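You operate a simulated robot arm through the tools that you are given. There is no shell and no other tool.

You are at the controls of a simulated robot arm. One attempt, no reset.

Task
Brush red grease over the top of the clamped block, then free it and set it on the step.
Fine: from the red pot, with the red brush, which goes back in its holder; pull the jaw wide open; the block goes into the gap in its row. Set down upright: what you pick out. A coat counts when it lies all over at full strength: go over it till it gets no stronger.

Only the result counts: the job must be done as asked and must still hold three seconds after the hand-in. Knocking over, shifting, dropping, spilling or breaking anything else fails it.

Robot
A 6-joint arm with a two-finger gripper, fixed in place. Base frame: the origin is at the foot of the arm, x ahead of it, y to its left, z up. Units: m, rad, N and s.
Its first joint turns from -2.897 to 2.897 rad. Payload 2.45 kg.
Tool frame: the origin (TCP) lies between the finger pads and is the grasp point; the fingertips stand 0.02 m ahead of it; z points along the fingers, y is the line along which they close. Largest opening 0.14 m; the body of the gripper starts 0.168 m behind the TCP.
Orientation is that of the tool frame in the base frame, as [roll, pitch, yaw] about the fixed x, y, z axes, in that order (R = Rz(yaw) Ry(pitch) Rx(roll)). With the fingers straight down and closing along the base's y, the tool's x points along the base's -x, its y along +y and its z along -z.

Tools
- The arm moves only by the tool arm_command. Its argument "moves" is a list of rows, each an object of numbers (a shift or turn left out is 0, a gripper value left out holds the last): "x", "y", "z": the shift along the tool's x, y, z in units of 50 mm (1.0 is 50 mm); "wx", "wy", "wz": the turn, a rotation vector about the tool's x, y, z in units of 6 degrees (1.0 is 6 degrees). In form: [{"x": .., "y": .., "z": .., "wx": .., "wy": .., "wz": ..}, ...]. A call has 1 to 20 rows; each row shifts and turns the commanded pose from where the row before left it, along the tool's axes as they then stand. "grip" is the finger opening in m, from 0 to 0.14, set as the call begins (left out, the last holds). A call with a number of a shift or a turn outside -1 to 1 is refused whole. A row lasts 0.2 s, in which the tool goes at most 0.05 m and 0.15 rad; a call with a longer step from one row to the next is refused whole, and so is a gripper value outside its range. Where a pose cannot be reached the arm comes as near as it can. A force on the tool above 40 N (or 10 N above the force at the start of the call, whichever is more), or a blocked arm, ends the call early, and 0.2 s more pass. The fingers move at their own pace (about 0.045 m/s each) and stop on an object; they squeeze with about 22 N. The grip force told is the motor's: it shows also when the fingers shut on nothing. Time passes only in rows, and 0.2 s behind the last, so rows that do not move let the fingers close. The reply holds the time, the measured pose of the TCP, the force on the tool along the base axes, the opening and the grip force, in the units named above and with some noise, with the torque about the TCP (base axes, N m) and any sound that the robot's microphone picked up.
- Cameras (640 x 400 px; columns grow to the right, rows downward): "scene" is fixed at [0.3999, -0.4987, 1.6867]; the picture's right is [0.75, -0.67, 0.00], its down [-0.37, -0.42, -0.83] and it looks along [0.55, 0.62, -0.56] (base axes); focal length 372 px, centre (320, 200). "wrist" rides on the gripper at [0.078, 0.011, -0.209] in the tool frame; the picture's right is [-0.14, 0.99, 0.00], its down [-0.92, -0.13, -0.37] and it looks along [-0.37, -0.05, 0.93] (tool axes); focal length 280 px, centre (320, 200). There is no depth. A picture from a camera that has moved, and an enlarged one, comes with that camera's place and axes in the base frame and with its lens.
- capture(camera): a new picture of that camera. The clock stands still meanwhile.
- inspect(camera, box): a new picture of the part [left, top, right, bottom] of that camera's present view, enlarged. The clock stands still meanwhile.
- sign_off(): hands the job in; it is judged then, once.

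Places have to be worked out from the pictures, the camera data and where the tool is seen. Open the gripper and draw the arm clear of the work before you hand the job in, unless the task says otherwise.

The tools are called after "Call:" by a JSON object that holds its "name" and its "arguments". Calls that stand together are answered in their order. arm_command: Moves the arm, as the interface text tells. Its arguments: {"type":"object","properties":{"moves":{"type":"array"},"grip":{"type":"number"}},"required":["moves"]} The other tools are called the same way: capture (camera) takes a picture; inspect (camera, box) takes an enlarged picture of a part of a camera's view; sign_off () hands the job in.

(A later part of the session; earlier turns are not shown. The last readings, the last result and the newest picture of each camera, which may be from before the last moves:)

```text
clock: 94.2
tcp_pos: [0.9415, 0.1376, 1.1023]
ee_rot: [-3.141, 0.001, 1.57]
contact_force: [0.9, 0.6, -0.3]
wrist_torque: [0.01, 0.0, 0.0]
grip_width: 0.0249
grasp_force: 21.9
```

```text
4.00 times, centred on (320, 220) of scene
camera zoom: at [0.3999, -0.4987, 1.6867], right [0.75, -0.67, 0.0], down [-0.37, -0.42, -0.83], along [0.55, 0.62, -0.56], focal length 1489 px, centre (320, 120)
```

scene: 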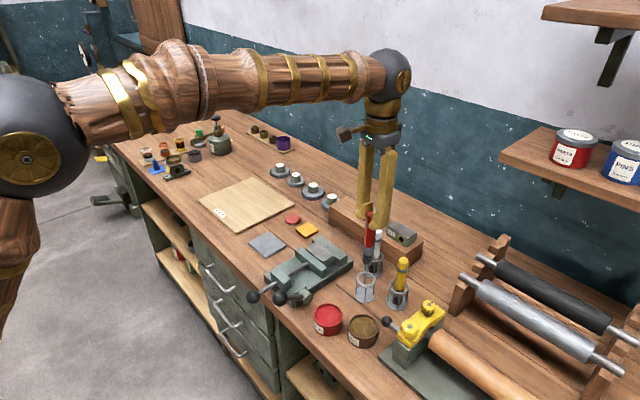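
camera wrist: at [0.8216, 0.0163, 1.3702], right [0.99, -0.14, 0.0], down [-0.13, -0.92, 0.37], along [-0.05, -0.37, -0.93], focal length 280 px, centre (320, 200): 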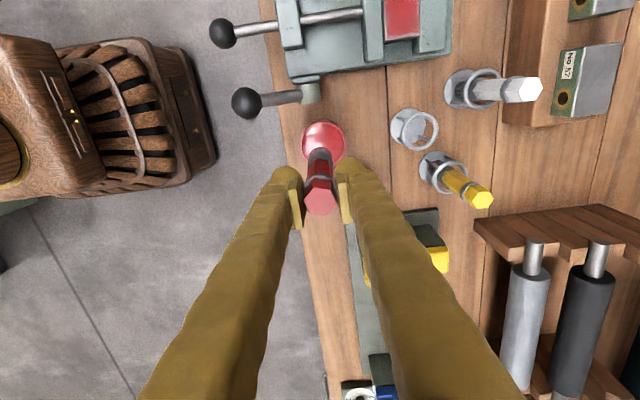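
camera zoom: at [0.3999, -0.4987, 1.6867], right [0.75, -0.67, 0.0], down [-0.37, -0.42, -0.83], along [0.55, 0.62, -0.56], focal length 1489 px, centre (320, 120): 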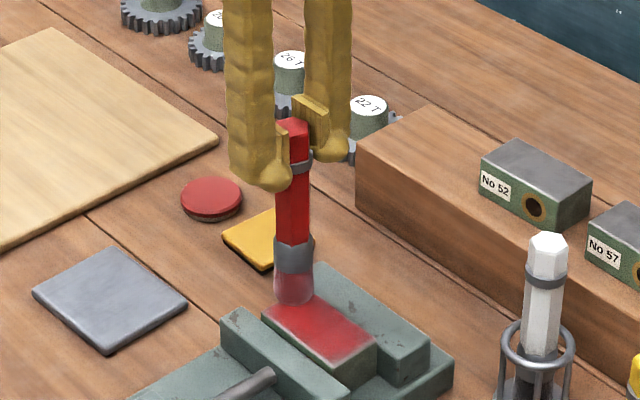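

The brush is straighter, which lost contact on that stroke. At the +y end now, I lower to contact again.

Call:
{"name": "arm_command", "arguments": {"moves": [{"z": 0.01}, {"z": 0}]}}

Call:
{"name": "arm_command", "arguments": {"moves": [{"z": 0.01}, {"z": 0}]}}

```text
clock: 94.8
tcp_pos: [0.9418, 0.1382, 1.1003]
ee_rot: [3.141, 0.001, 1.572]
contact_force: [-1.4, 0.5, 4.9]
wrist_torque: [0.09, 0.05, 0.03]
grip_width: 0.0245
grasp_force: 22.0
```

```text
clock: 95.4
tcp_pos: [0.9411, 0.1378, 1.1014]
ee_rot: [3.141, 0.0, 1.571]
contact_force: [0.9, -1.6, 5.2]
wrist_torque: [-0.18, -0.06, -0.03]
grip_width: 0.0245
grasp_force: 21.9
```

5 N contact. Stroke -y in short segments with force checks.

Call:
{"name": "arm_command", "arguments": {"moves": [{"x": -0.16}, {"x": -0.16}, {"x": 0}]}}

Call:
{"name": "arm_command", "arguments": {"moves": [{"x": -0.16}, {"x": -0.16}, {"x": 0}]}}

```text
clock: 96.2
tcp_pos: [0.9409, 0.1218, 1.1013]
ee_rot: [-3.14, -0.001, 1.572]
contact_force: [0.3, -0.4, 2.8]
wrist_torque: [0.07, 0.02, 0.02]
grip_width: 0.0247
grasp_force: 22.2
```

```text
clock: 97.0
tcp_pos: [0.9432, 0.1058, 1.1026]
ee_rot: [-3.139, -0.002, 1.57]
contact_force: [0.4, 1.8, 5.5]
wrist_torque: [0.09, -0.02, 0.03]
grip_width: 0.0248
grasp_force: 21.9
```

Contact is holding at 3–5 N. I continue to the -y end.

Call:
{"name": "arm_command", "arguments": {"moves": [{"x": -0.16}, {"x": -0.16}, {"x": 0}]}}

Call:
{"name": "arm_command", "arguments": {"moves": [{"x": -0.16}, {"x": -0.16}, {"x": -0.1}, {"x": 0}]}}

Call:
{"name": "inspect", "arguments": {"camera": "wrist", "box": [260, 80, 380, 220]}}

Call:
{"name": "inspect", "arguments": {"camera": "scene", "box": [270, 170, 370, 270]}}

```text
clock: 97.8
tcp_pos: [0.942, 0.0886, 1.1021]
ee_rot: [-3.142, 0.0, 1.571]
contact_force: [1.0, 0.7, 4.0]
wrist_torque: [0.01, 0.04, 0.01]
grip_width: 0.0249
grasp_force: 22.1
```

```text
clock: 98.8
tcp_pos: [0.9418, 0.0705, 1.1013]
ee_rot: [-3.141, 0.0, 1.568]
contact_force: [0.3, 2.6, 10.2]
wrist_torque: [0.34, 0.03, -0.01]
grip_width: 0.0248
grasp_force: 21.5
```

```text
2.86 times, centred on (320, 150) of wrist
camera zoom: at [0.9526, 0.1475, 1.3117], right [0.99, -0.14, 0.0], down [-0.13, -0.92, 0.37], along [-0.05, -0.37, -0.93], focal length 801 px, centre (320, 343)
```

zoom: 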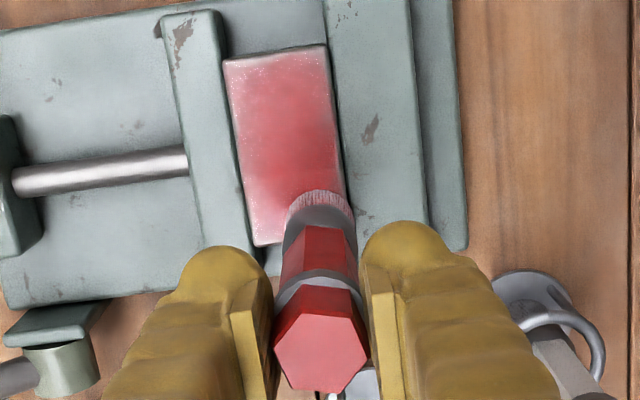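

```text
4.00 times, centred on (320, 220) of scene
camera zoom: at [0.3999, -0.4987, 1.6867], right [0.75, -0.67, 0.0], down [-0.37, -0.42, -0.83], along [0.55, 0.62, -0.56], focal length 1489 px, centre (320, 120)
```

zoom: 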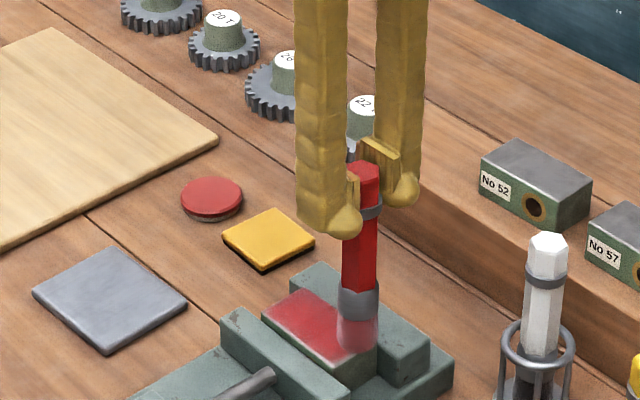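

Stable contact and the brush is straight. I step to the middle lane and stroke +y in segments.

Call:
{"name": "arm_command", "arguments": {"moves": [{"y": -0.1}, {"y": -0.1}, {"x": 0.16}, {"x": 0.16}, {"x": 0}]}}

Call:
{"name": "arm_command", "arguments": {"moves": [{"x": 0.16}, {"x": 0.16}, {"x": 0.16}, {"x": 0}]}}

Call:
{"name": "arm_command", "arguments": {"moves": [{"x": 0.16}, {"x": 0.16}, {"x": 0.16}, {"x": 0.1}, {"x": 0}]}}

Call:
{"name": "inspect", "arguments": {"camera": "wrist", "box": [260, 80, 380, 220]}}

```text
clock: 100.0
tcp_pos: [0.932, 0.0858, 1.1014]
ee_rot: [3.141, -0.001, 1.569]
contact_force: [1.8, -3.3, 13.2]
wrist_torque: [-0.47, -0.06, 0.0]
grip_width: 0.0248
grasp_force: 22.0
```

```text
clock: 101.0
tcp_pos: [0.9309, 0.1106, 1.1007]
ee_rot: [-3.142, 0.001, 1.571]
contact_force: [0.4, -1.6, 6.4]
wrist_torque: [-0.21, -0.03, 0.02]
grip_width: 0.025
grasp_force: 22.5
```

```text
clock: 102.2
tcp_pos: [0.9312, 0.1382, 1.1001]
ee_rot: [3.141, 0.001, 1.571]
contact_force: [0.2, -1.8, 4.9]
wrist_torque: [-0.22, 0.03, 0.01]
grip_width: 0.0247
grasp_force: 21.8
```

```text
2.86 times, centred on (320, 150) of wrist
camera zoom: at [0.9423, 0.2164, 1.3108], right [0.99, -0.14, 0.0], down [-0.13, -0.92, 0.37], along [-0.05, -0.37, -0.93], focal length 801 px, centre (320, 343)
```

zoom: 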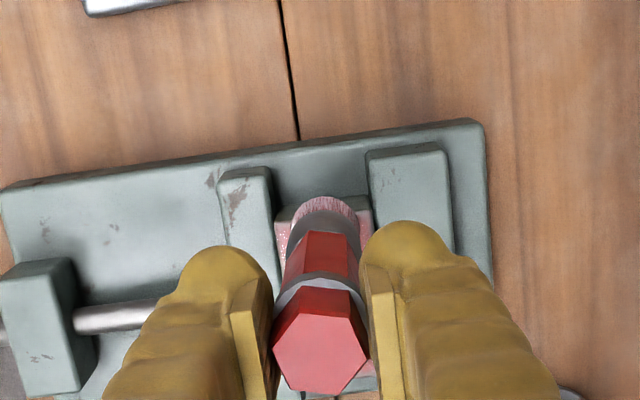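

Contact held at 5–13 N. Extend a little over the +y end, step to the -x lane and stroke -y in segments.

Call:
{"name": "arm_command", "arguments": {"moves": [{"x": 0.08}, {"y": -0.11}, {"y": -0.11}, {"x": -0.16}, {"x": -0.16}, {"x": 0}]}}

Call:
{"name": "arm_command", "arguments": {"moves": [{"x": -0.16}, {"x": -0.16}, {"x": -0.16}, {"x": 0}]}}

Call:
{"name": "arm_command", "arguments": {"moves": [{"x": -0.16}, {"x": -0.16}, {"x": -0.16}, {"x": -0.16}, {"x": 0}]}}

Call:
{"name": "inspect", "arguments": {"camera": "wrist", "box": [260, 80, 380, 220]}}

Call:
{"name": "inspect", "arguments": {"camera": "scene", "box": [270, 170, 370, 270]}}

```text
clock: 103.6
tcp_pos: [0.9205, 0.127, 1.1011]
ee_rot: [-3.139, 0.001, 1.571]
contact_force: [0.7, -1.0, -0.7]
wrist_torque: [0.01, -0.01, -0.03]
grip_width: 0.0248
grasp_force: 21.7
```

```text
clock: 104.6
tcp_pos: [0.9204, 0.1029, 1.1001]
ee_rot: [-3.141, 0.0, 1.57]
contact_force: [-0.3, 0.2, -0.8]
wrist_torque: [0.0, 0.0, 0.01]
grip_width: 0.0251
grasp_force: 22.1
```

```text
clock: 105.8
tcp_pos: [0.9209, 0.0715, 1.1003]
ee_rot: [-3.141, -0.001, 1.57]
contact_force: [-0.2, 0.4, 0.0]
wrist_torque: [0.01, 0.02, 0.01]
grip_width: 0.0245
grasp_force: 22.0
```

```text
2.86 times, centred on (320, 150) of wrist
camera zoom: at [0.9314, 0.1494, 1.3111], right [0.99, -0.14, 0.0], down [-0.13, -0.92, 0.37], along [-0.05, -0.37, -0.93], focal length 801 px, centre (320, 343)
```

zoom: 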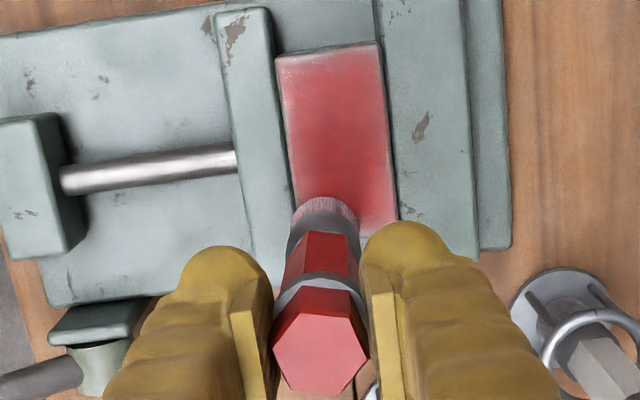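

```text
4.00 times, centred on (320, 220) of scene
camera zoom: at [0.3999, -0.4987, 1.6867], right [0.75, -0.67, 0.0], down [-0.37, -0.42, -0.83], along [0.55, 0.62, -0.56], focal length 1489 px, centre (320, 120)
```

zoom: 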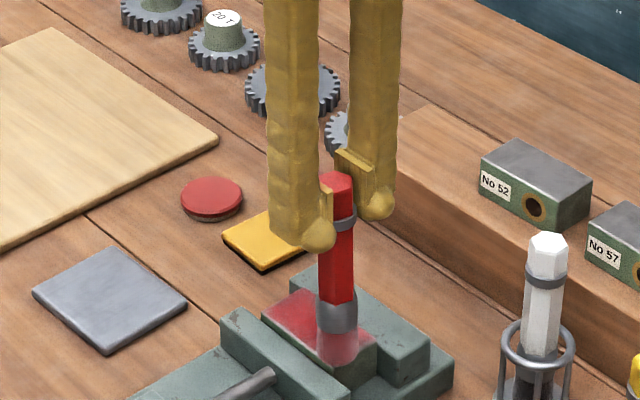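

That pass ran free. At the -y end of the -x lane I lower until contact and stroke +y in this lane.

Call:
{"name": "arm_command", "arguments": {"moves": [{"z": 0.01}, {"z": 0}]}}

Call:
{"name": "arm_command", "arguments": {"moves": [{"z": 0.01}, {"z": 0}]}}

```text
clock: 106.4
tcp_pos: [0.9203, 0.0721, 1.1009]
ee_rot: [3.14, -0.002, 1.57]
contact_force: [0.3, -0.1, 5.0]
wrist_torque: [0.03, 0.0, 0.03]
grip_width: 0.0248
grasp_force: 22.1
```

```text
clock: 107.0
tcp_pos: [0.9203, 0.0719, 1.0997]
ee_rot: [3.139, 0.0, 1.571]
contact_force: [0.6, 2.0, 16.0]
wrist_torque: [0.36, -0.01, -0.01]
grip_width: 0.0246
grasp_force: 22.5
```

Call:
{"name": "arm_command", "arguments": {"moves": [{"z": -0.006}, {"x": 0.16}, {"x": 0.16}, {"x": 0}]}}

Call:
{"name": "arm_command", "arguments": {"moves": [{"x": 0.16}, {"x": 0.16}, {"x": 0.16}, {"x": 0}]}}

Call:
{"name": "arm_command", "arguments": {"moves": [{"x": 0.16}, {"x": 0.16}, {"x": 0.16}, {"x": 0.1}, {"x": 0}]}}

Call:
{"name": "inspect", "arguments": {"camera": "wrist", "box": [260, 80, 380, 220]}}

```text
clock: 108.0
tcp_pos: [0.9208, 0.0872, 1.1005]
ee_rot: [-3.141, 0.0, 1.571]
contact_force: [0.3, -0.2, -0.6]
wrist_torque: [-0.03, -0.01, -0.02]
grip_width: 0.0252
grasp_force: 21.9
```

```text
clock: 109.0
tcp_pos: [0.9202, 0.1091, 1.1009]
ee_rot: [3.141, 0.001, 1.569]
contact_force: [0.2, -0.5, 2.1]
wrist_torque: [-0.12, 0.0, 0.02]
grip_width: 0.0247
grasp_force: 21.8
```

```text
clock: 110.2
tcp_pos: [0.9198, 0.139, 1.1006]
ee_rot: [3.141, 0.0, 1.571]
contact_force: [-0.4, -0.7, 2.5]
wrist_torque: [-0.06, -0.01, 0.03]
grip_width: 0.0248
grasp_force: 21.9
```

```text
2.86 times, centred on (320, 150) of wrist
camera zoom: at [0.9316, 0.2173, 1.3104], right [0.99, -0.14, 0.0], down [-0.13, -0.92, 0.37], along [-0.05, -0.37, -0.93], focal length 801 px, centre (320, 343)
```

zoom: 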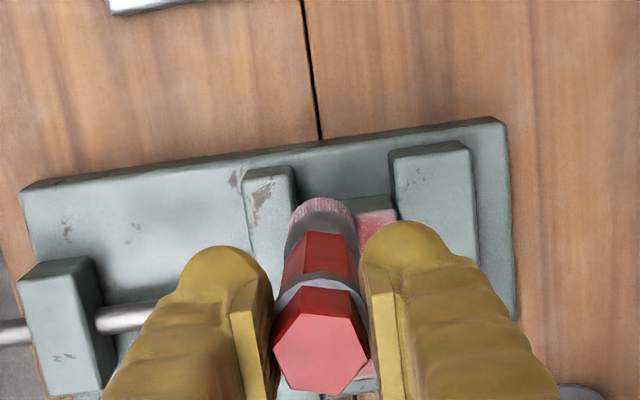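

I lift, view the coat, and go for another load of grease.

Call:
{"name": "arm_command", "arguments": {"moves": [{"z": -0.5}, {"z": -0.66}, {"x": -0.804, "y": -0.44}, {"x": -0.804, "y": -0.44}, {"x": -0.804, "y": -0.44}, {"x": -0.804, "y": -0.44}, {"x": -0.804, "y": -0.44}, {"z": 0}]}}

Call:
{"name": "capture", "arguments": {"camera": "wrist"}}

Call:
{"name": "inspect", "arguments": {"camera": "wrist", "box": [350, 0, 450, 60]}}

Call:
{"name": "inspect", "arguments": {"camera": "scene", "box": [280, 215, 400, 350]}}

```text
clock: 112.0
tcp_pos: [0.8121, -0.0616, 1.1597]
ee_rot: [3.14, -0.001, 1.571]
contact_force: [-0.3, -0.5, -1.2]
wrist_torque: [0.01, -0.01, 0.0]
grip_width: 0.0249
grasp_force: 22.7
```

```text
taken
camera wrist: at [0.8222, 0.0157, 1.3704], right [0.99, -0.14, 0.0], down [-0.13, -0.92, 0.37], along [-0.05, -0.37, -0.93], focal length 280 px, centre (320, 200)
```

wrist: 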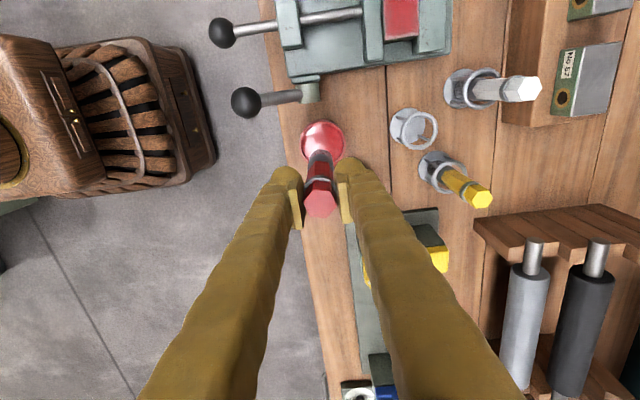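

```text
6.40 times, centred on (400, 30) of wrist
camera zoom: at [0.8222, 0.0157, 1.3704], right [0.99, -0.14, 0.0], down [-0.13, -0.92, 0.37], along [-0.05, -0.37, -0.93], focal length 1794 px, centre (-192, 1288)
```

zoom: 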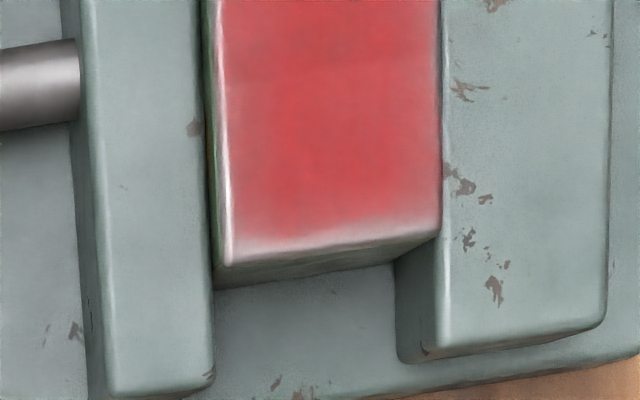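

```text
2.96 times, centred on (340, 282) of scene
camera zoom: at [0.3999, -0.4987, 1.6867], right [0.75, -0.67, 0.0], down [-0.37, -0.42, -0.83], along [0.55, 0.62, -0.56], focal length 1103 px, centre (261, -44)
```

zoom: 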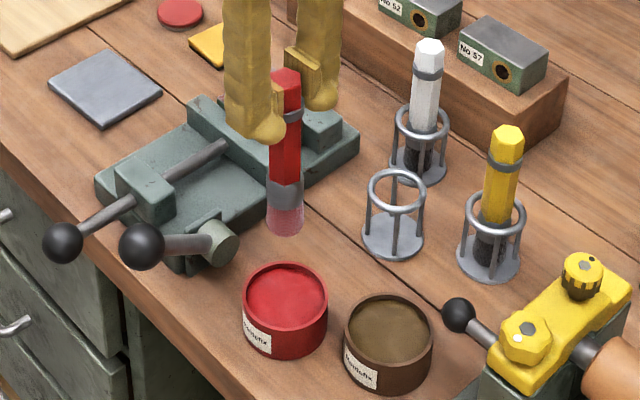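

The coat is strongly red inside but fades in the last few millimetres at the edges, so the next passes must run closer to the rim. I dip again first.

Call:
{"name": "arm_command", "arguments": {"moves": [{"z": 0.42}, {"z": 0.42}, {"z": 0.42}, {"z": 0.42}, {"z": 0}]}}

Call:
{"name": "arm_command", "arguments": {"moves": [{"z": 0.02}, {"z": 0.02}, {"z": 0}]}}

Call:
{"name": "arm_command", "arguments": {"moves": [{"z": 0.01}, {"z": 0.01}, {"z": 0}]}}

```text
clock: 113.2
tcp_pos: [0.8099, -0.0613, 1.0753]
ee_rot: [3.14, 0.001, 1.572]
contact_force: [-0.7, 1.1, -0.9]
wrist_torque: [0.0, 0.0, 0.03]
grip_width: 0.0248
grasp_force: 22.8
```

```text
clock: 114.0
tcp_pos: [0.81, -0.0617, 1.0728]
ee_rot: [-3.141, -0.001, 1.57]
contact_force: [-0.5, -0.5, -0.9]
wrist_torque: [0.03, 0.0, -0.03]
grip_width: 0.0246
grasp_force: 21.9
```

```text
clock: 114.8
tcp_pos: [0.8103, -0.062, 1.0719]
ee_rot: [3.141, -0.001, 1.571]
contact_force: [-0.3, -0.4, 0.1]
wrist_torque: [0.0, -0.01, 0.01]
grip_width: 0.0248
grasp_force: 21.9
```

Call:
{"name": "arm_command", "arguments": {"moves": [{"z": 0.01}, {"z": 0}]}}

Call:
{"name": "arm_command", "arguments": {"moves": [{"z": 0.008}, {"z": 0}, {"z": 0}, {"z": 0}]}}

```text
clock: 115.4
tcp_pos: [0.8102, -0.0623, 1.0712]
ee_rot: [3.141, 0.0, 1.57]
contact_force: [0.3, -0.6, -0.4]
wrist_torque: [0.01, 0.0, 0.02]
grip_width: 0.0247
grasp_force: 22.1
```

```text
clock: 116.4
tcp_pos: [0.8105, -0.0615, 1.0706]
ee_rot: [-3.141, 0.0, 1.572]
contact_force: [0.1, 0.0, -0.2]
wrist_torque: [-0.01, 0.01, -0.02]
grip_width: 0.0248
grasp_force: 21.9
```

Call:
{"name": "arm_command", "arguments": {"moves": [{"z": 0.01}, {"z": 0}]}}

Call:
{"name": "arm_command", "arguments": {"moves": [{"z": 0.008}, {"z": 0}, {"z": 0}, {"z": 0}]}}

```text
clock: 117.0
tcp_pos: [0.8112, -0.0618, 1.0708]
ee_rot: [-3.141, 0.001, 1.571]
contact_force: [0.1, -1.5, 4.5]
wrist_torque: [-0.13, -0.02, 0.02]
grip_width: 0.0248
grasp_force: 22.1
```

```text
clock: 118.0
tcp_pos: [0.8097, -0.0616, 1.0703]
ee_rot: [3.138, 0.001, 1.569]
contact_force: [-0.2, -0.7, 23.5]
wrist_torque: [0.09, -0.02, 0.01]
grip_width: 0.0245
grasp_force: 21.9
```

Loaded (23 N touch). I lift and go to the (+x,-y) corner, with the lane nearer to the block's +x edge.

Call:
{"name": "arm_command", "arguments": {"moves": [{"z": -0.3}, {"z": -0.5}, {"z": -0.5}, {"z": -0.4}, {"x": 0.64, "y": 0.685}, {"x": 0.64, "y": 0.685}, {"x": 0.64, "y": 0.685}, {"x": 0.64, "y": 0.685}, {"z": 0.4}, {"z": 0.4}, {"z": 0.24}, {"z": 0}]}}

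Call:
{"name": "arm_command", "arguments": {"moves": [{"z": 0.02}, {"z": 0.01}, {"z": 0}]}}

Call:
{"name": "arm_command", "arguments": {"moves": [{"z": 0.01}, {"z": 0}]}}

Call:
{"name": "inspect", "arguments": {"camera": "wrist", "box": [260, 80, 380, 220]}}

```text
clock: 120.6
tcp_pos: [0.9468, 0.0664, 1.1006]
ee_rot: [3.14, -0.001, 1.57]
contact_force: [0.3, -0.2, -0.6]
wrist_torque: [-0.02, 0.04, 0.06]
grip_width: 0.0247
grasp_force: 21.7
```

```text
clock: 121.4
tcp_pos: [0.9469, 0.0665, 1.1]
ee_rot: [-3.141, 0.0, 1.57]
contact_force: [1.3, -0.8, -0.1]
wrist_torque: [0.02, 0.0, -0.01]
grip_width: 0.0249
grasp_force: 21.7
```

```text
clock: 122.0
tcp_pos: [0.9456, 0.0662, 1.0999]
ee_rot: [-3.141, -0.001, 1.57]
contact_force: [0.1, -0.1, 3.5]
wrist_torque: [-0.1, -0.03, -0.02]
grip_width: 0.0247
grasp_force: 21.8
```

```text
2.86 times, centred on (320, 150) of wrist
camera zoom: at [0.9573, 0.1446, 1.3103], right [0.99, -0.14, 0.0], down [-0.13, -0.92, 0.37], along [-0.05, -0.37, -0.93], focal length 801 px, centre (320, 343)
```

zoom: 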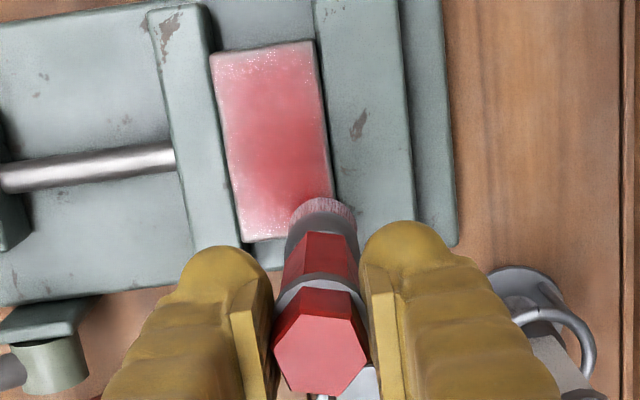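

3.5 N contact at the corner. I add 0.3 mm and stroke +y along the +x rim in segments.

Call:
{"name": "arm_command", "arguments": {"moves": [{"z": 0.006}, {"x": 0.14}, {"x": 0.14}, {"x": 0}]}}

Call:
{"name": "arm_command", "arguments": {"moves": [{"x": 0.16}, {"x": 0.16}, {"x": 0.16}, {"x": 0}]}}

Call:
{"name": "arm_command", "arguments": {"moves": [{"x": 0.16}, {"x": 0.16}, {"x": 0.16}, {"x": 0.16}, {"x": 0.1}, {"x": 0}]}}

Call:
{"name": "inspect", "arguments": {"camera": "wrist", "box": [260, 80, 380, 220]}}

```text
clock: 123.0
tcp_pos: [0.9474, 0.0786, 1.0988]
ee_rot: [-3.141, 0.0, 1.572]
contact_force: [-0.3, -2.0, 5.9]
wrist_torque: [-0.23, 0.01, 0.0]
grip_width: 0.0248
grasp_force: 22.5
```

```text
clock: 124.0
tcp_pos: [0.9475, 0.1049, 1.1015]
ee_rot: [3.142, 0.0, 1.572]
contact_force: [-0.3, 1.3, 0.5]
wrist_torque: [0.02, -0.01, -0.01]
grip_width: 0.0247
grasp_force: 22.2
```

```text
clock: 125.4
tcp_pos: [0.9482, 0.1418, 1.1004]
ee_rot: [3.139, 0.001, 1.571]
contact_force: [0.2, 0.9, -0.2]
wrist_torque: [-0.02, 0.0, 0.02]
grip_width: 0.0249
grasp_force: 22.0
```

```text
2.86 times, centred on (320, 150) of wrist
camera zoom: at [0.9576, 0.2194, 1.3102], right [0.99, -0.14, 0.0], down [-0.13, -0.92, 0.37], along [-0.05, -0.37, -0.93], focal length 801 px, centre (320, 343)
```

zoom: 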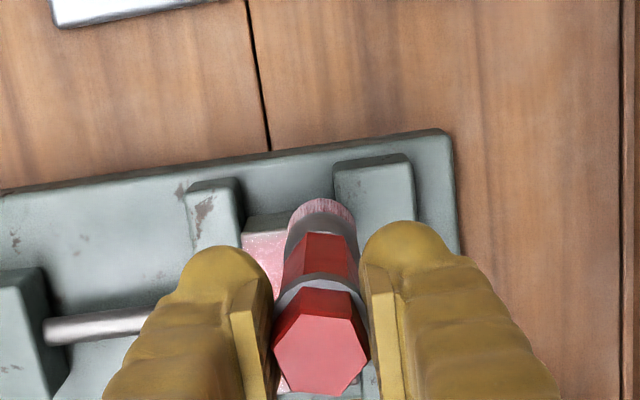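

Contact faded in the second half. I lower to contact at the +y end and stroke back -y on the same rim lane.

Call:
{"name": "arm_command", "arguments": {"moves": [{"z": 0.01}, {"z": 0}]}}

Call:
{"name": "arm_command", "arguments": {"moves": [{"z": 0.01}, {"z": 0}]}}

```text
clock: 126.0
tcp_pos: [0.948, 0.1408, 1.1]
ee_rot: [3.141, 0.002, 1.572]
contact_force: [0.3, 0.5, 1.6]
wrist_torque: [0.04, 0.01, -0.01]
grip_width: 0.0248
grasp_force: 21.5
```

```text
clock: 126.6
tcp_pos: [0.9471, 0.1408, 1.0994]
ee_rot: [3.141, -0.001, 1.571]
contact_force: [0.6, -0.4, 9.2]
wrist_torque: [-0.12, -0.05, -0.03]
grip_width: 0.0249
grasp_force: 22.0
```

Call:
{"name": "arm_command", "arguments": {"moves": [{"x": -0.16}, {"x": -0.16}, {"x": 0}]}}

Call:
{"name": "arm_command", "arguments": {"moves": [{"x": -0.16}, {"x": -0.16}, {"x": -0.16}, {"x": 0}]}}

Call:
{"name": "arm_command", "arguments": {"moves": [{"x": -0.16}, {"x": -0.16}, {"x": -0.16}, {"x": -0.14}, {"x": 0}]}}

Call:
{"name": "inspect", "arguments": {"camera": "wrist", "box": [260, 80, 380, 220]}}

Call:
{"name": "inspect", "arguments": {"camera": "scene", "box": [280, 200, 360, 270]}}

```text
clock: 127.4
tcp_pos: [0.9472, 0.1258, 1.0991]
ee_rot: [-3.141, 0.001, 1.57]
contact_force: [-0.1, 5.1, 14.6]
wrist_torque: [0.46, 0.02, -0.04]
grip_width: 0.0248
grasp_force: 22.2
```

```text
clock: 128.4
tcp_pos: [0.9467, 0.102, 1.0988]
ee_rot: [3.141, 0.0, 1.571]
contact_force: [-0.1, 0.3, -0.2]
wrist_torque: [0.0, 0.01, -0.03]
grip_width: 0.0249
grasp_force: 22.6
```

```text
clock: 129.6
tcp_pos: [0.9481, 0.0706, 1.1009]
ee_rot: [3.141, 0.001, 1.57]
contact_force: [0.0, -0.2, 0.0]
wrist_torque: [0.0, -0.02, 0.0]
grip_width: 0.0247
grasp_force: 21.9
```

```text
2.86 times, centred on (320, 150) of wrist
camera zoom: at [0.9583, 0.1484, 1.3096], right [0.99, -0.14, 0.0], down [-0.13, -0.92, 0.37], along [-0.05, -0.37, -0.93], focal length 801 px, centre (320, 343)
```

zoom: 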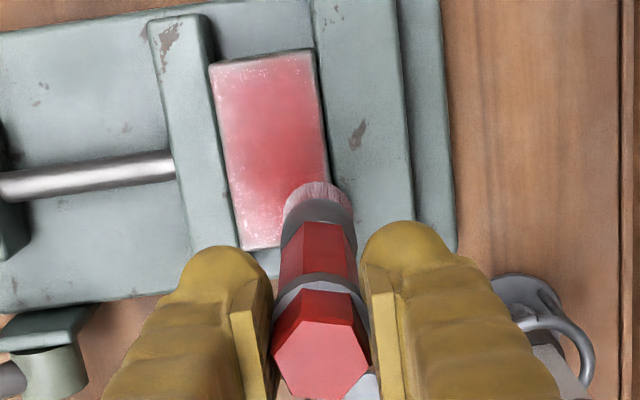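

```text
5.71 times, centred on (320, 235) of scene
camera zoom: at [0.3999, -0.4987, 1.6867], right [0.75, -0.67, 0.0], down [-0.37, -0.42, -0.83], along [0.55, 0.62, -0.56], focal length 2128 px, centre (320, 0)
```

zoom: 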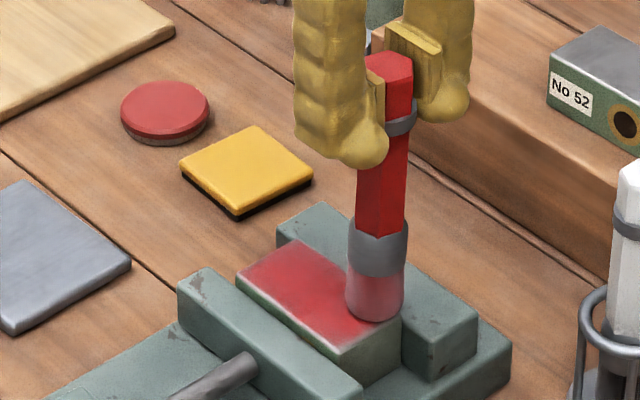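

Coat is gaining strength; the tip now leans slightly +y. I move to the very -y end, touch down lightly and wipe across x along that end rim.

Call:
{"name": "arm_command", "arguments": {"moves": [{"x": -0.2}, {"z": 0.01}, {"z": 0}]}}

Call:
{"name": "arm_command", "arguments": {"moves": [{"z": 0.01}, {"z": 0}]}}

Call:
{"name": "arm_command", "arguments": {"moves": [{"z": 0.01}, {"z": 0}]}}

```text
clock: 130.4
tcp_pos: [0.9465, 0.0601, 1.0986]
ee_rot: [3.14, 0.002, 1.571]
contact_force: [0.3, -0.9, 2.7]
wrist_torque: [-0.12, -0.01, 0.0]
grip_width: 0.0248
grasp_force: 21.9
```

```text
clock: 131.0
tcp_pos: [0.9472, 0.0608, 1.0996]
ee_rot: [3.14, 0.0, 1.57]
contact_force: [1.1, -4.1, 9.8]
wrist_torque: [-0.31, -0.03, -0.02]
grip_width: 0.0248
grasp_force: 22.4
```

```text
clock: 131.6
tcp_pos: [0.946, 0.0602, 1.0982]
ee_rot: [-3.142, 0.0, 1.571]
contact_force: [0.5, -0.6, 16.0]
wrist_torque: [-0.05, -0.04, 0.02]
grip_width: 0.0249
grasp_force: 22.7
```

16 N; ease 0.4 mm and wipe toward -x along the end.

Call:
{"name": "arm_command", "arguments": {"moves": [{"z": -0.008}, {"y": -0.16}, {"y": -0.16}, {"y": 0}]}}

Call:
{"name": "arm_command", "arguments": {"moves": [{"y": -0.16}, {"y": -0.16}, {"y": 0}]}}

Call:
{"name": "inspect", "arguments": {"camera": "wrist", "box": [260, 80, 380, 220]}}

```text
clock: 132.6
tcp_pos: [0.9304, 0.0595, 1.0974]
ee_rot: [3.141, 0.002, 1.57]
contact_force: [2.2, -0.3, 12.5]
wrist_torque: [-0.03, -0.23, -0.01]
grip_width: 0.025
grasp_force: 22.0
```

```text
clock: 133.4
tcp_pos: [0.9157, 0.0614, 1.0988]
ee_rot: [3.141, -0.001, 1.57]
contact_force: [2.5, -0.3, 9.6]
wrist_torque: [-0.03, -0.24, 0.01]
grip_width: 0.0248
grasp_force: 22.2
```

```text
2.86 times, centred on (320, 150) of wrist
camera zoom: at [0.926, 0.139, 1.308], right [0.99, -0.14, 0.0], down [-0.13, -0.92, 0.37], along [-0.05, -0.37, -0.93], focal length 801 px, centre (320, 343)
```

zoom: 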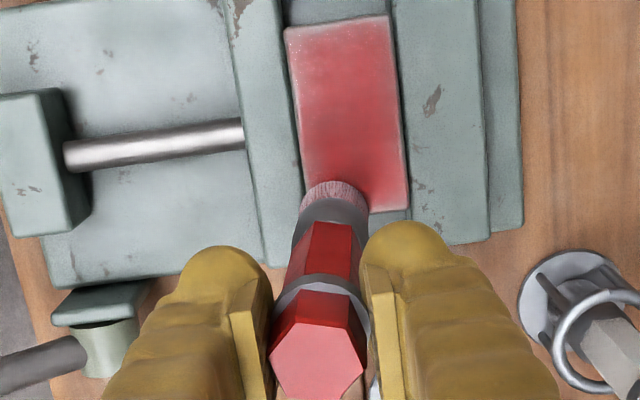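

Good pressure. The tip trails +x ~6 mm, so I go 5 mm further toward -x and then stroke +y along the -x rim.

Call:
{"name": "arm_command", "arguments": {"moves": [{"y": -0.1}, {"x": 0.14}, {"x": 0.14}, {"x": 0}]}}

Call:
{"name": "arm_command", "arguments": {"moves": [{"x": 0.16}, {"x": 0.16}, {"x": 0.16}, {"x": 0}]}}

Call:
{"name": "arm_command", "arguments": {"moves": [{"x": 0.16}, {"x": 0.16}, {"x": 0.16}, {"x": 0.16}, {"x": 0}]}}

Call:
{"name": "inspect", "arguments": {"camera": "wrist", "box": [260, 80, 380, 220]}}

Call:
{"name": "inspect", "arguments": {"camera": "scene", "box": [280, 200, 360, 270]}}

```text
clock: 134.4
tcp_pos: [0.9101, 0.0745, 1.0985]
ee_rot: [3.14, 0.0, 1.57]
contact_force: [0.2, -1.9, 4.0]
wrist_torque: [-0.27, -0.09, 0.0]
grip_width: 0.025
grasp_force: 21.5
```

```text
clock: 135.4
tcp_pos: [0.9105, 0.0987, 1.0979]
ee_rot: [-3.141, -0.002, 1.57]
contact_force: [-0.3, 0.4, 0.2]
wrist_torque: [0.0, 0.0, 0.03]
grip_width: 0.0248
grasp_force: 21.9
```

```text
clock: 136.6
tcp_pos: [0.9093, 0.1302, 1.0977]
ee_rot: [3.141, -0.001, 1.571]
contact_force: [-1.0, -0.3, 1.7]
wrist_torque: [-0.1, -0.03, -0.01]
grip_width: 0.0249
grasp_force: 22.3
```

```text
2.86 times, centred on (320, 150) of wrist
camera zoom: at [0.9206, 0.2083, 1.308], right [0.99, -0.14, 0.0], down [-0.13, -0.92, 0.37], along [-0.05, -0.37, -0.93], focal length 801 px, centre (320, 343)
```

zoom: 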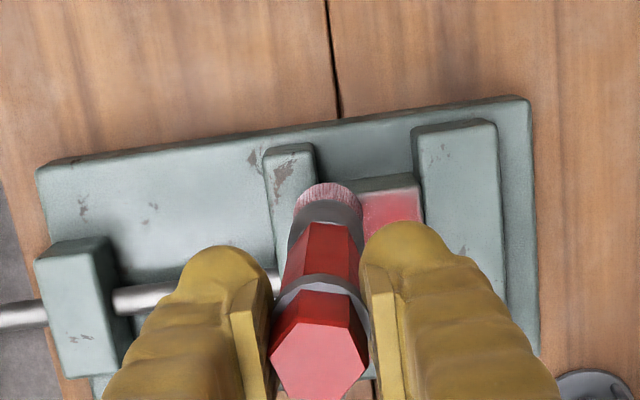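

```text
5.71 times, centred on (320, 235) of scene
camera zoom: at [0.3999, -0.4987, 1.6867], right [0.75, -0.67, 0.0], down [-0.37, -0.42, -0.83], along [0.55, 0.62, -0.56], focal length 2128 px, centre (320, 0)
```

zoom: 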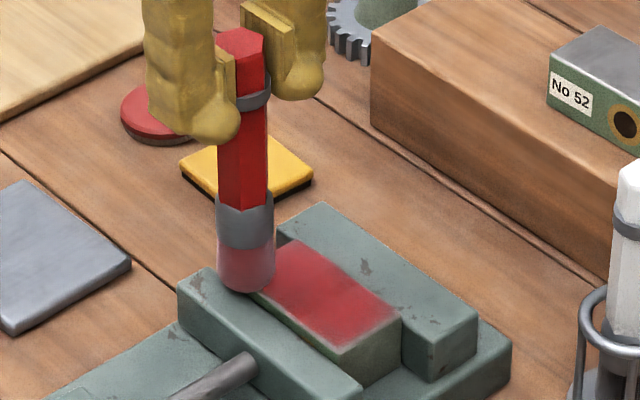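

At the +y end of the -x lane, nearly no pressure. I lower to contact and stroke back -y along the same rim, checking often.

Call:
{"name": "arm_command", "arguments": {"moves": [{"x": 0.12}, {"z": 0.01}, {"z": 0}]}}

Call:
{"name": "arm_command", "arguments": {"moves": [{"z": 0.006}, {"z": 0}]}}

```text
clock: 137.4
tcp_pos: [0.9107, 0.1367, 1.0978]
ee_rot: [3.141, -0.002, 1.572]
contact_force: [0.3, -0.4, 11.1]
wrist_torque: [-0.14, -0.07, -0.01]
grip_width: 0.0249
grasp_force: 22.2
```

```text
clock: 138.0
tcp_pos: [0.9103, 0.1364, 1.097]
ee_rot: [3.142, -0.001, 1.571]
contact_force: [-0.5, 0.4, 12.7]
wrist_torque: [-0.08, -0.03, -0.01]
grip_width: 0.0249
grasp_force: 21.3
```

Call:
{"name": "arm_command", "arguments": {"moves": [{"z": -0.004}, {"x": -0.16}, {"x": -0.16}, {"x": 0}]}}

Call:
{"name": "arm_command", "arguments": {"moves": [{"x": -0.16}, {"x": -0.16}, {"x": 0}]}}

Call:
{"name": "arm_command", "arguments": {"moves": [{"z": 0.004}, {"x": -0.16}, {"x": -0.16}, {"x": 0}]}}

Call:
{"name": "arm_command", "arguments": {"moves": [{"z": 0.004}, {"x": -0.16}, {"x": -0.16}, {"x": -0.16}, {"x": 0}]}}

```text
clock: 139.0
tcp_pos: [0.9108, 0.1199, 1.0981]
ee_rot: [-3.141, 0.0, 1.57]
contact_force: [0.9, -1.1, -0.4]
wrist_torque: [-0.03, -0.01, 0.0]
grip_width: 0.0247
grasp_force: 22.1
```

```text
clock: 139.8
tcp_pos: [0.9106, 0.1051, 1.0975]
ee_rot: [-3.141, -0.001, 1.571]
contact_force: [0.1, 0.4, -0.6]
wrist_torque: [0.0, 0.0, -0.01]
grip_width: 0.0248
grasp_force: 22.2
```

```text
clock: 140.8
tcp_pos: [0.9108, 0.0896, 1.0973]
ee_rot: [3.14, 0.002, 1.569]
contact_force: [0.8, 0.8, 6.7]
wrist_torque: [0.02, -0.07, -0.01]
grip_width: 0.0248
grasp_force: 21.8
```

```text
clock: 142.0
tcp_pos: [0.9108, 0.0649, 1.0968]
ee_rot: [3.141, 0.0, 1.571]
contact_force: [0.1, 1.3, 8.5]
wrist_torque: [0.1, 0.0, 0.03]
grip_width: 0.0249
grasp_force: 22.1
```

Contact 7–8 N at the -y half. I stroke +y again on this lane at the same height.

Call:
{"name": "arm_command", "arguments": {"moves": [{"x": -0.06}, {"x": 0.16}, {"x": 0.16}, {"x": 0.16}, {"x": 0}]}}

Call:
{"name": "arm_command", "arguments": {"moves": [{"x": 0.16}, {"x": 0.16}, {"x": 0.16}, {"x": 0}]}}

Call:
{"name": "arm_command", "arguments": {"moves": [{"x": 0.16}, {"x": 0.16}, {"x": 0.16}, {"x": 0.1}, {"x": 0}]}}

Call:
{"name": "inspect", "arguments": {"camera": "wrist", "box": [260, 80, 380, 220]}}

Call:
{"name": "inspect", "arguments": {"camera": "scene", "box": [280, 200, 360, 270]}}

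```text
clock: 143.2
tcp_pos: [0.9093, 0.0866, 1.0972]
ee_rot: [-3.141, 0.0, 1.573]
contact_force: [-0.8, -1.1, 6.8]
wrist_torque: [-0.27, -0.05, -0.01]
grip_width: 0.0248
grasp_force: 22.1
```

```text
clock: 144.2
tcp_pos: [0.9102, 0.1098, 1.0982]
ee_rot: [-3.141, -0.001, 1.572]
contact_force: [0.5, -1.6, 7.6]
wrist_torque: [-0.32, -0.02, -0.01]
grip_width: 0.0248
grasp_force: 22.3
```

```text
clock: 145.4
tcp_pos: [0.9104, 0.1393, 1.0972]
ee_rot: [-3.14, 0.0, 1.57]
contact_force: [0.1, -2.4, 6.6]
wrist_torque: [-0.31, 0.04, -0.04]
grip_width: 0.0248
grasp_force: 22.6
```

```text
2.86 times, centred on (320, 150) of wrist
camera zoom: at [0.9206, 0.2165, 1.3069], right [0.99, -0.14, 0.0], down [-0.13, -0.92, 0.37], along [-0.05, -0.37, -0.93], focal length 801 px, centre (320, 343)
```

zoom: 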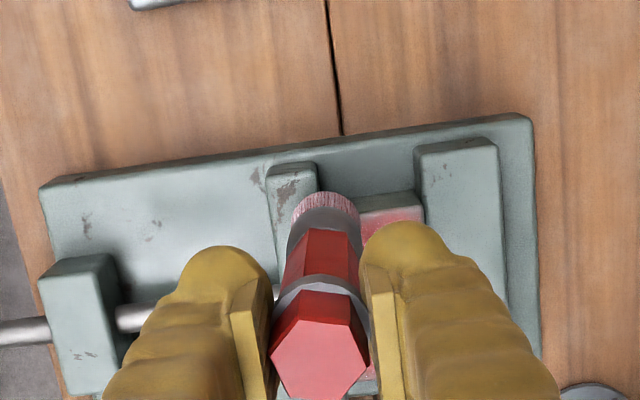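

```text
5.71 times, centred on (320, 235) of scene
camera zoom: at [0.3999, -0.4987, 1.6867], right [0.75, -0.67, 0.0], down [-0.37, -0.42, -0.83], along [0.55, 0.62, -0.56], focal length 2128 px, centre (320, 0)
```

zoom: 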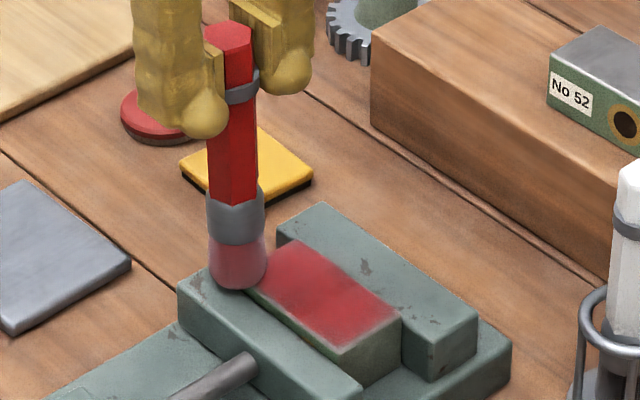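

That rim pass had steady contact. Now along the +y end: 4 mm further and wipe toward +x, then down the +x rim.

Call:
{"name": "arm_command", "arguments": {"moves": [{"x": 0.08}, {"y": 0.16}, {"y": 0.16}, {"y": 0}]}}

Call:
{"name": "arm_command", "arguments": {"moves": [{"y": 0.16}, {"y": 0.16}, {"y": 0.12}, {"y": 0}]}}

Call:
{"name": "inspect", "arguments": {"camera": "wrist", "box": [260, 80, 380, 220]}}

```text
clock: 146.4
tcp_pos: [0.9267, 0.1431, 1.0963]
ee_rot: [3.139, 0.001, 1.571]
contact_force: [0.9, 0.1, 0.0]
wrist_torque: [0.04, -0.05, 0.01]
grip_width: 0.0249
grasp_force: 21.7
```

```text
clock: 147.4
tcp_pos: [0.9484, 0.1417, 1.0979]
ee_rot: [3.141, 0.001, 1.569]
contact_force: [0.2, 0.2, -1.2]
wrist_torque: [0.02, 0.01, -0.02]
grip_width: 0.0248
grasp_force: 21.7
```

```text
2.86 times, centred on (320, 150) of wrist
camera zoom: at [0.9586, 0.2198, 1.307], right [0.99, -0.14, 0.0], down [-0.13, -0.92, 0.37], along [-0.05, -0.37, -0.93], focal length 801 px, centre (320, 343)
```

zoom: 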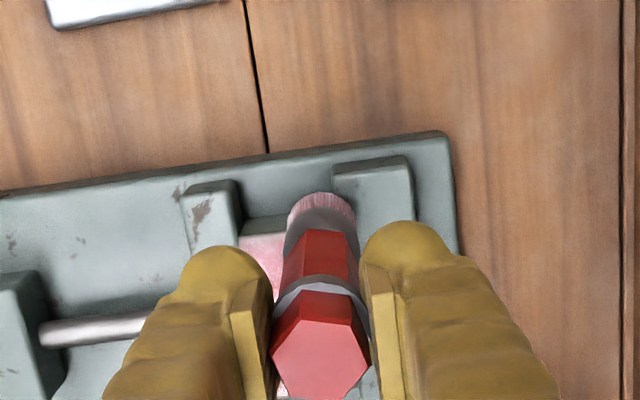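

Contact was lost crossing x. I lower to contact at the (+x,+y) corner, then wipe back -x along the +y end.

Call:
{"name": "arm_command", "arguments": {"moves": [{"z": 0.01}, {"z": 0}]}}

Call:
{"name": "arm_command", "arguments": {"moves": [{"z": 0.01}, {"z": 0}]}}

```text
clock: 148.0
tcp_pos: [0.9492, 0.1428, 1.0969]
ee_rot: [-3.141, 0.0, 1.569]
contact_force: [0.4, -1.0, 2.8]
wrist_torque: [-0.2, -0.03, 0.03]
grip_width: 0.0249
grasp_force: 22.1
```

```text
clock: 148.6
tcp_pos: [0.9482, 0.1424, 1.096]
ee_rot: [-3.141, 0.0, 1.572]
contact_force: [0.7, -2.2, 4.8]
wrist_torque: [-0.25, 0.02, 0.02]
grip_width: 0.0247
grasp_force: 21.7
```

Call:
{"name": "arm_command", "arguments": {"moves": [{"y": -0.16}, {"y": -0.16}, {"y": 0}]}}

Call:
{"name": "arm_command", "arguments": {"moves": [{"y": -0.16}, {"y": -0.16}, {"y": -0.08}, {"y": 0}]}}

Call:
{"name": "inspect", "arguments": {"camera": "wrist", "box": [260, 80, 380, 220]}}

```text
clock: 149.4
tcp_pos: [0.9314, 0.143, 1.0965]
ee_rot: [-3.141, 0.0, 1.571]
contact_force: [2.0, -0.8, 6.9]
wrist_torque: [0.03, -0.09, -0.01]
grip_width: 0.0249
grasp_force: 21.7
```

```text
clock: 150.4
tcp_pos: [0.9129, 0.1417, 1.0963]
ee_rot: [-3.141, 0.0, 1.569]
contact_force: [1.0, 0.5, -0.4]
wrist_torque: [-0.01, 0.0, -0.01]
grip_width: 0.0251
grasp_force: 21.9
```

```text
2.86 times, centred on (320, 150) of wrist
camera zoom: at [0.9228, 0.2202, 1.3068], right [0.99, -0.14, 0.0], down [-0.13, -0.92, 0.37], along [-0.05, -0.37, -0.93], focal length 801 px, centre (320, 343)
```

zoom: 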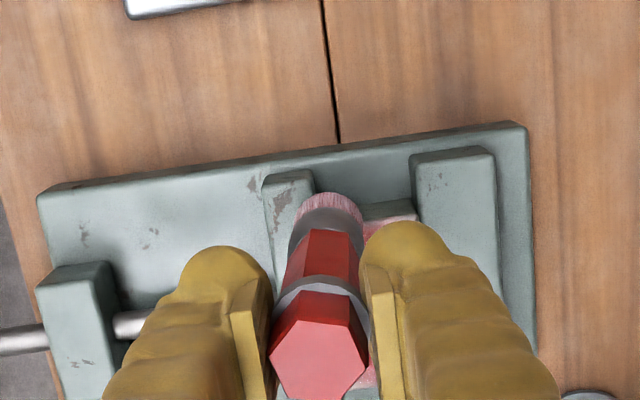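

I lift and return over the pot, and check the coat from there.

Call:
{"name": "arm_command", "arguments": {"moves": [{"z": -0.5}, {"z": -0.66}, {"x": -0.808, "y": -0.41}, {"x": -0.808, "y": -0.41}, {"x": -0.808, "y": -0.41}, {"x": -0.808, "y": -0.41}, {"x": -0.808, "y": -0.41}, {"z": 0}]}}

Call:
{"name": "inspect", "arguments": {"camera": "wrist", "box": [350, 0, 450, 60]}}

Call:
{"name": "inspect", "arguments": {"camera": "scene", "box": [280, 215, 400, 350]}}

Call:
{"name": "inspect", "arguments": {"camera": "wrist", "box": [260, 100, 380, 220]}}

```text
clock: 152.2
tcp_pos: [0.8099, -0.059, 1.1564]
ee_rot: [-3.141, 0.0, 1.572]
contact_force: [-0.3, 1.0, -0.6]
wrist_torque: [-0.03, 0.0, 0.0]
grip_width: 0.0248
grasp_force: 22.3
```

```text
6.40 times, centred on (400, 30) of wrist
camera zoom: at [0.8214, 0.018, 1.365], right [0.99, -0.14, 0.0], down [-0.13, -0.92, 0.37], along [-0.05, -0.37, -0.93], focal length 1794 px, centre (-192, 1288)
```

zoom: 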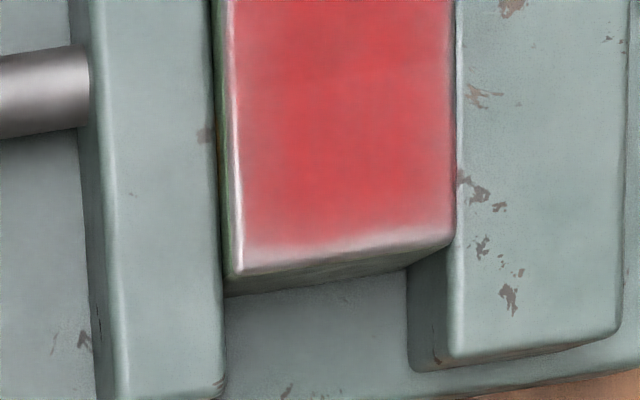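

```text
2.96 times, centred on (340, 282) of scene
camera zoom: at [0.3999, -0.4987, 1.6867], right [0.75, -0.67, 0.0], down [-0.37, -0.42, -0.83], along [0.55, 0.62, -0.56], focal length 1103 px, centre (261, -44)
```

zoom: 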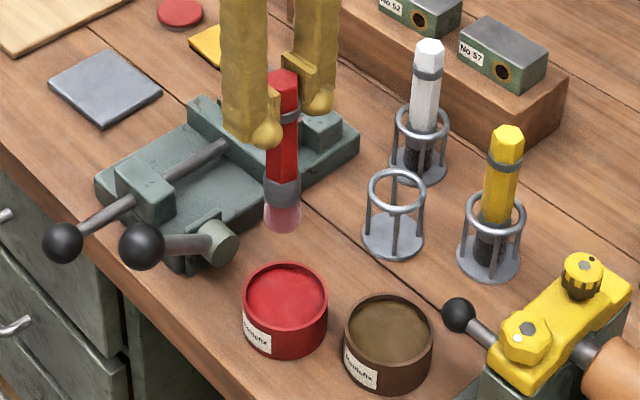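

```text
3.33 times, centred on (320, 160) of wrist
camera zoom: at [0.8214, 0.018, 1.365], right [0.99, -0.14, 0.0], down [-0.13, -0.92, 0.37], along [-0.05, -0.37, -0.93], focal length 935 px, centre (320, 333)
```

zoom: 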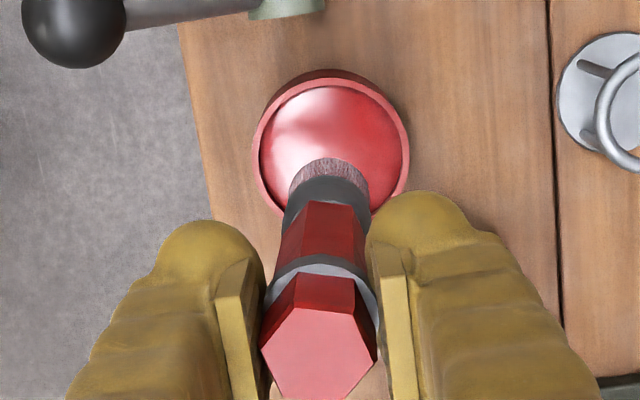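

Inside, the colour has hardly changed (near saturation); the rims still look lighter, though part of that may be the bevel's shine. I shift to (0.933, 0.0) to look at the block top unobstructed.

Call:
{"name": "arm_command", "arguments": {"moves": [{"x": 0.393, "y": 0.82}, {"x": 0.393, "y": 0.82}, {"x": 0.393, "y": 0.82}, {"z": 0}]}}

Call:
{"name": "capture", "arguments": {"camera": "wrist"}}

Call:
{"name": "inspect", "arguments": {"camera": "wrist", "box": [270, 40, 370, 140]}}

Call:
{"name": "inspect", "arguments": {"camera": "scene", "box": [290, 225, 340, 270]}}

```text
clock: 153.2
tcp_pos: [0.9364, -0.0002, 1.1559]
ee_rot: [3.142, 0.001, 1.571]
contact_force: [0.7, 0.4, 0.0]
wrist_torque: [0.0, -0.03, 0.04]
grip_width: 0.0247
grasp_force: 22.2
```

```text
taken
camera wrist: at [0.9464, 0.0774, 1.3649], right [0.99, -0.14, 0.0], down [-0.13, -0.92, 0.37], along [-0.05, -0.37, -0.93], focal length 280 px, centre (320, 200)
```

wrist: 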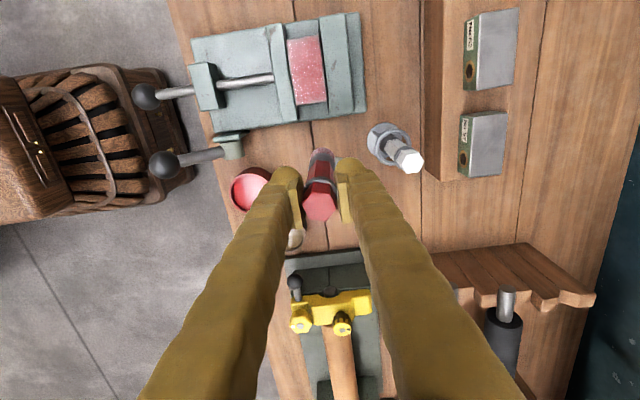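

```text
4.00 times, centred on (320, 90) of wrist
camera zoom: at [0.9464, 0.0774, 1.3649], right [0.99, -0.14, 0.0], down [-0.13, -0.92, 0.37], along [-0.05, -0.37, -0.93], focal length 1122 px, centre (320, 640)
```

zoom: 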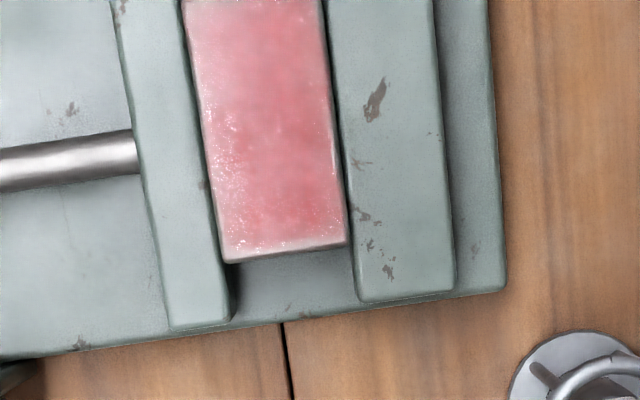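

```text
8.89 times, centred on (315, 248) of scene
camera zoom: at [0.3999, -0.4987, 1.6867], right [0.75, -0.67, 0.0], down [-0.37, -0.42, -0.83], along [0.55, 0.62, -0.56], focal length 3309 px, centre (364, -222)
```

zoom: 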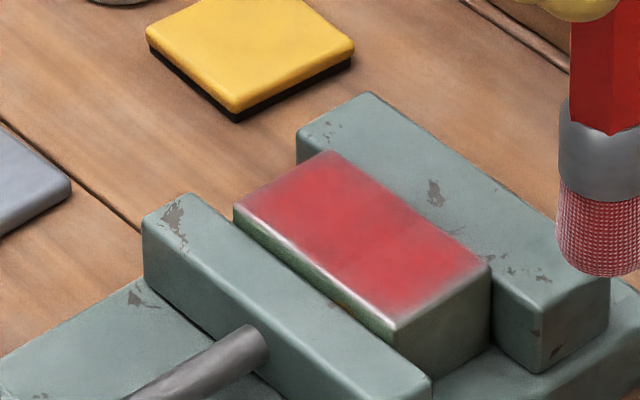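

The rims (especially the -x, -y and +y edges) are still thinner. I take another load of grease for rim passes.

Call:
{"name": "arm_command", "arguments": {"moves": [{"x": -0.4, "y": -0.833}, {"x": -0.4, "y": -0.833}, {"x": -0.4, "y": -0.833}, {"z": 0.42}, {"z": 0.42}, {"z": 0.42}, {"z": 0.42}, {"z": 0}]}}

Call:
{"name": "arm_command", "arguments": {"moves": [{"z": 0.02}, {"z": 0.02}, {"z": 0}]}}

Call:
{"name": "arm_command", "arguments": {"moves": [{"z": 0.01}, {"z": 0.01}, {"z": 0}]}}

```text
clock: 155.0
tcp_pos: [0.8064, -0.0614, 1.0705]
ee_rot: [3.139, 0.002, 1.571]
contact_force: [-0.1, 0.0, -1.2]
wrist_torque: [-0.01, 0.01, 0.03]
grip_width: 0.0248
grasp_force: 22.4
```

```text
clock: 155.8
tcp_pos: [0.8078, -0.0614, 1.0675]
ee_rot: [-3.141, 0.0, 1.57]
contact_force: [-0.3, 0.5, -0.8]
wrist_torque: [0.03, 0.02, -0.01]
grip_width: 0.0251
grasp_force: 22.0
```

```text
clock: 156.6
tcp_pos: [0.8081, -0.0607, 1.0652]
ee_rot: [-3.141, 0.0, 1.571]
contact_force: [-0.3, 0.0, -0.1]
wrist_torque: [-0.02, -0.02, 0.02]
grip_width: 0.0247
grasp_force: 21.9
```

Call:
{"name": "arm_command", "arguments": {"moves": [{"z": 0.01}, {"z": 0}]}}

Call:
{"name": "arm_command", "arguments": {"moves": [{"z": 0.01}, {"z": 0}]}}

Call:
{"name": "arm_command", "arguments": {"moves": [{"z": 0.01}, {"z": 0}]}}

```text
clock: 157.2
tcp_pos: [0.808, -0.0598, 1.0668]
ee_rot: [3.141, 0.0, 1.572]
contact_force: [-0.2, -0.4, 3.7]
wrist_torque: [-0.07, -0.02, 0.05]
grip_width: 0.0248
grasp_force: 21.9
```

```text
clock: 157.8
tcp_pos: [0.8081, -0.0602, 1.0657]
ee_rot: [3.141, 0.0, 1.571]
contact_force: [0.7, 2.1, 10.1]
wrist_torque: [0.24, -0.02, -0.04]
grip_width: 0.025
grasp_force: 21.8
```

```text
clock: 158.4
tcp_pos: [0.8084, -0.0613, 1.0668]
ee_rot: [3.14, 0.001, 1.569]
contact_force: [2.0, -1.4, 16.9]
wrist_torque: [-0.31, -0.01, 0.01]
grip_width: 0.0249
grasp_force: 21.8
```

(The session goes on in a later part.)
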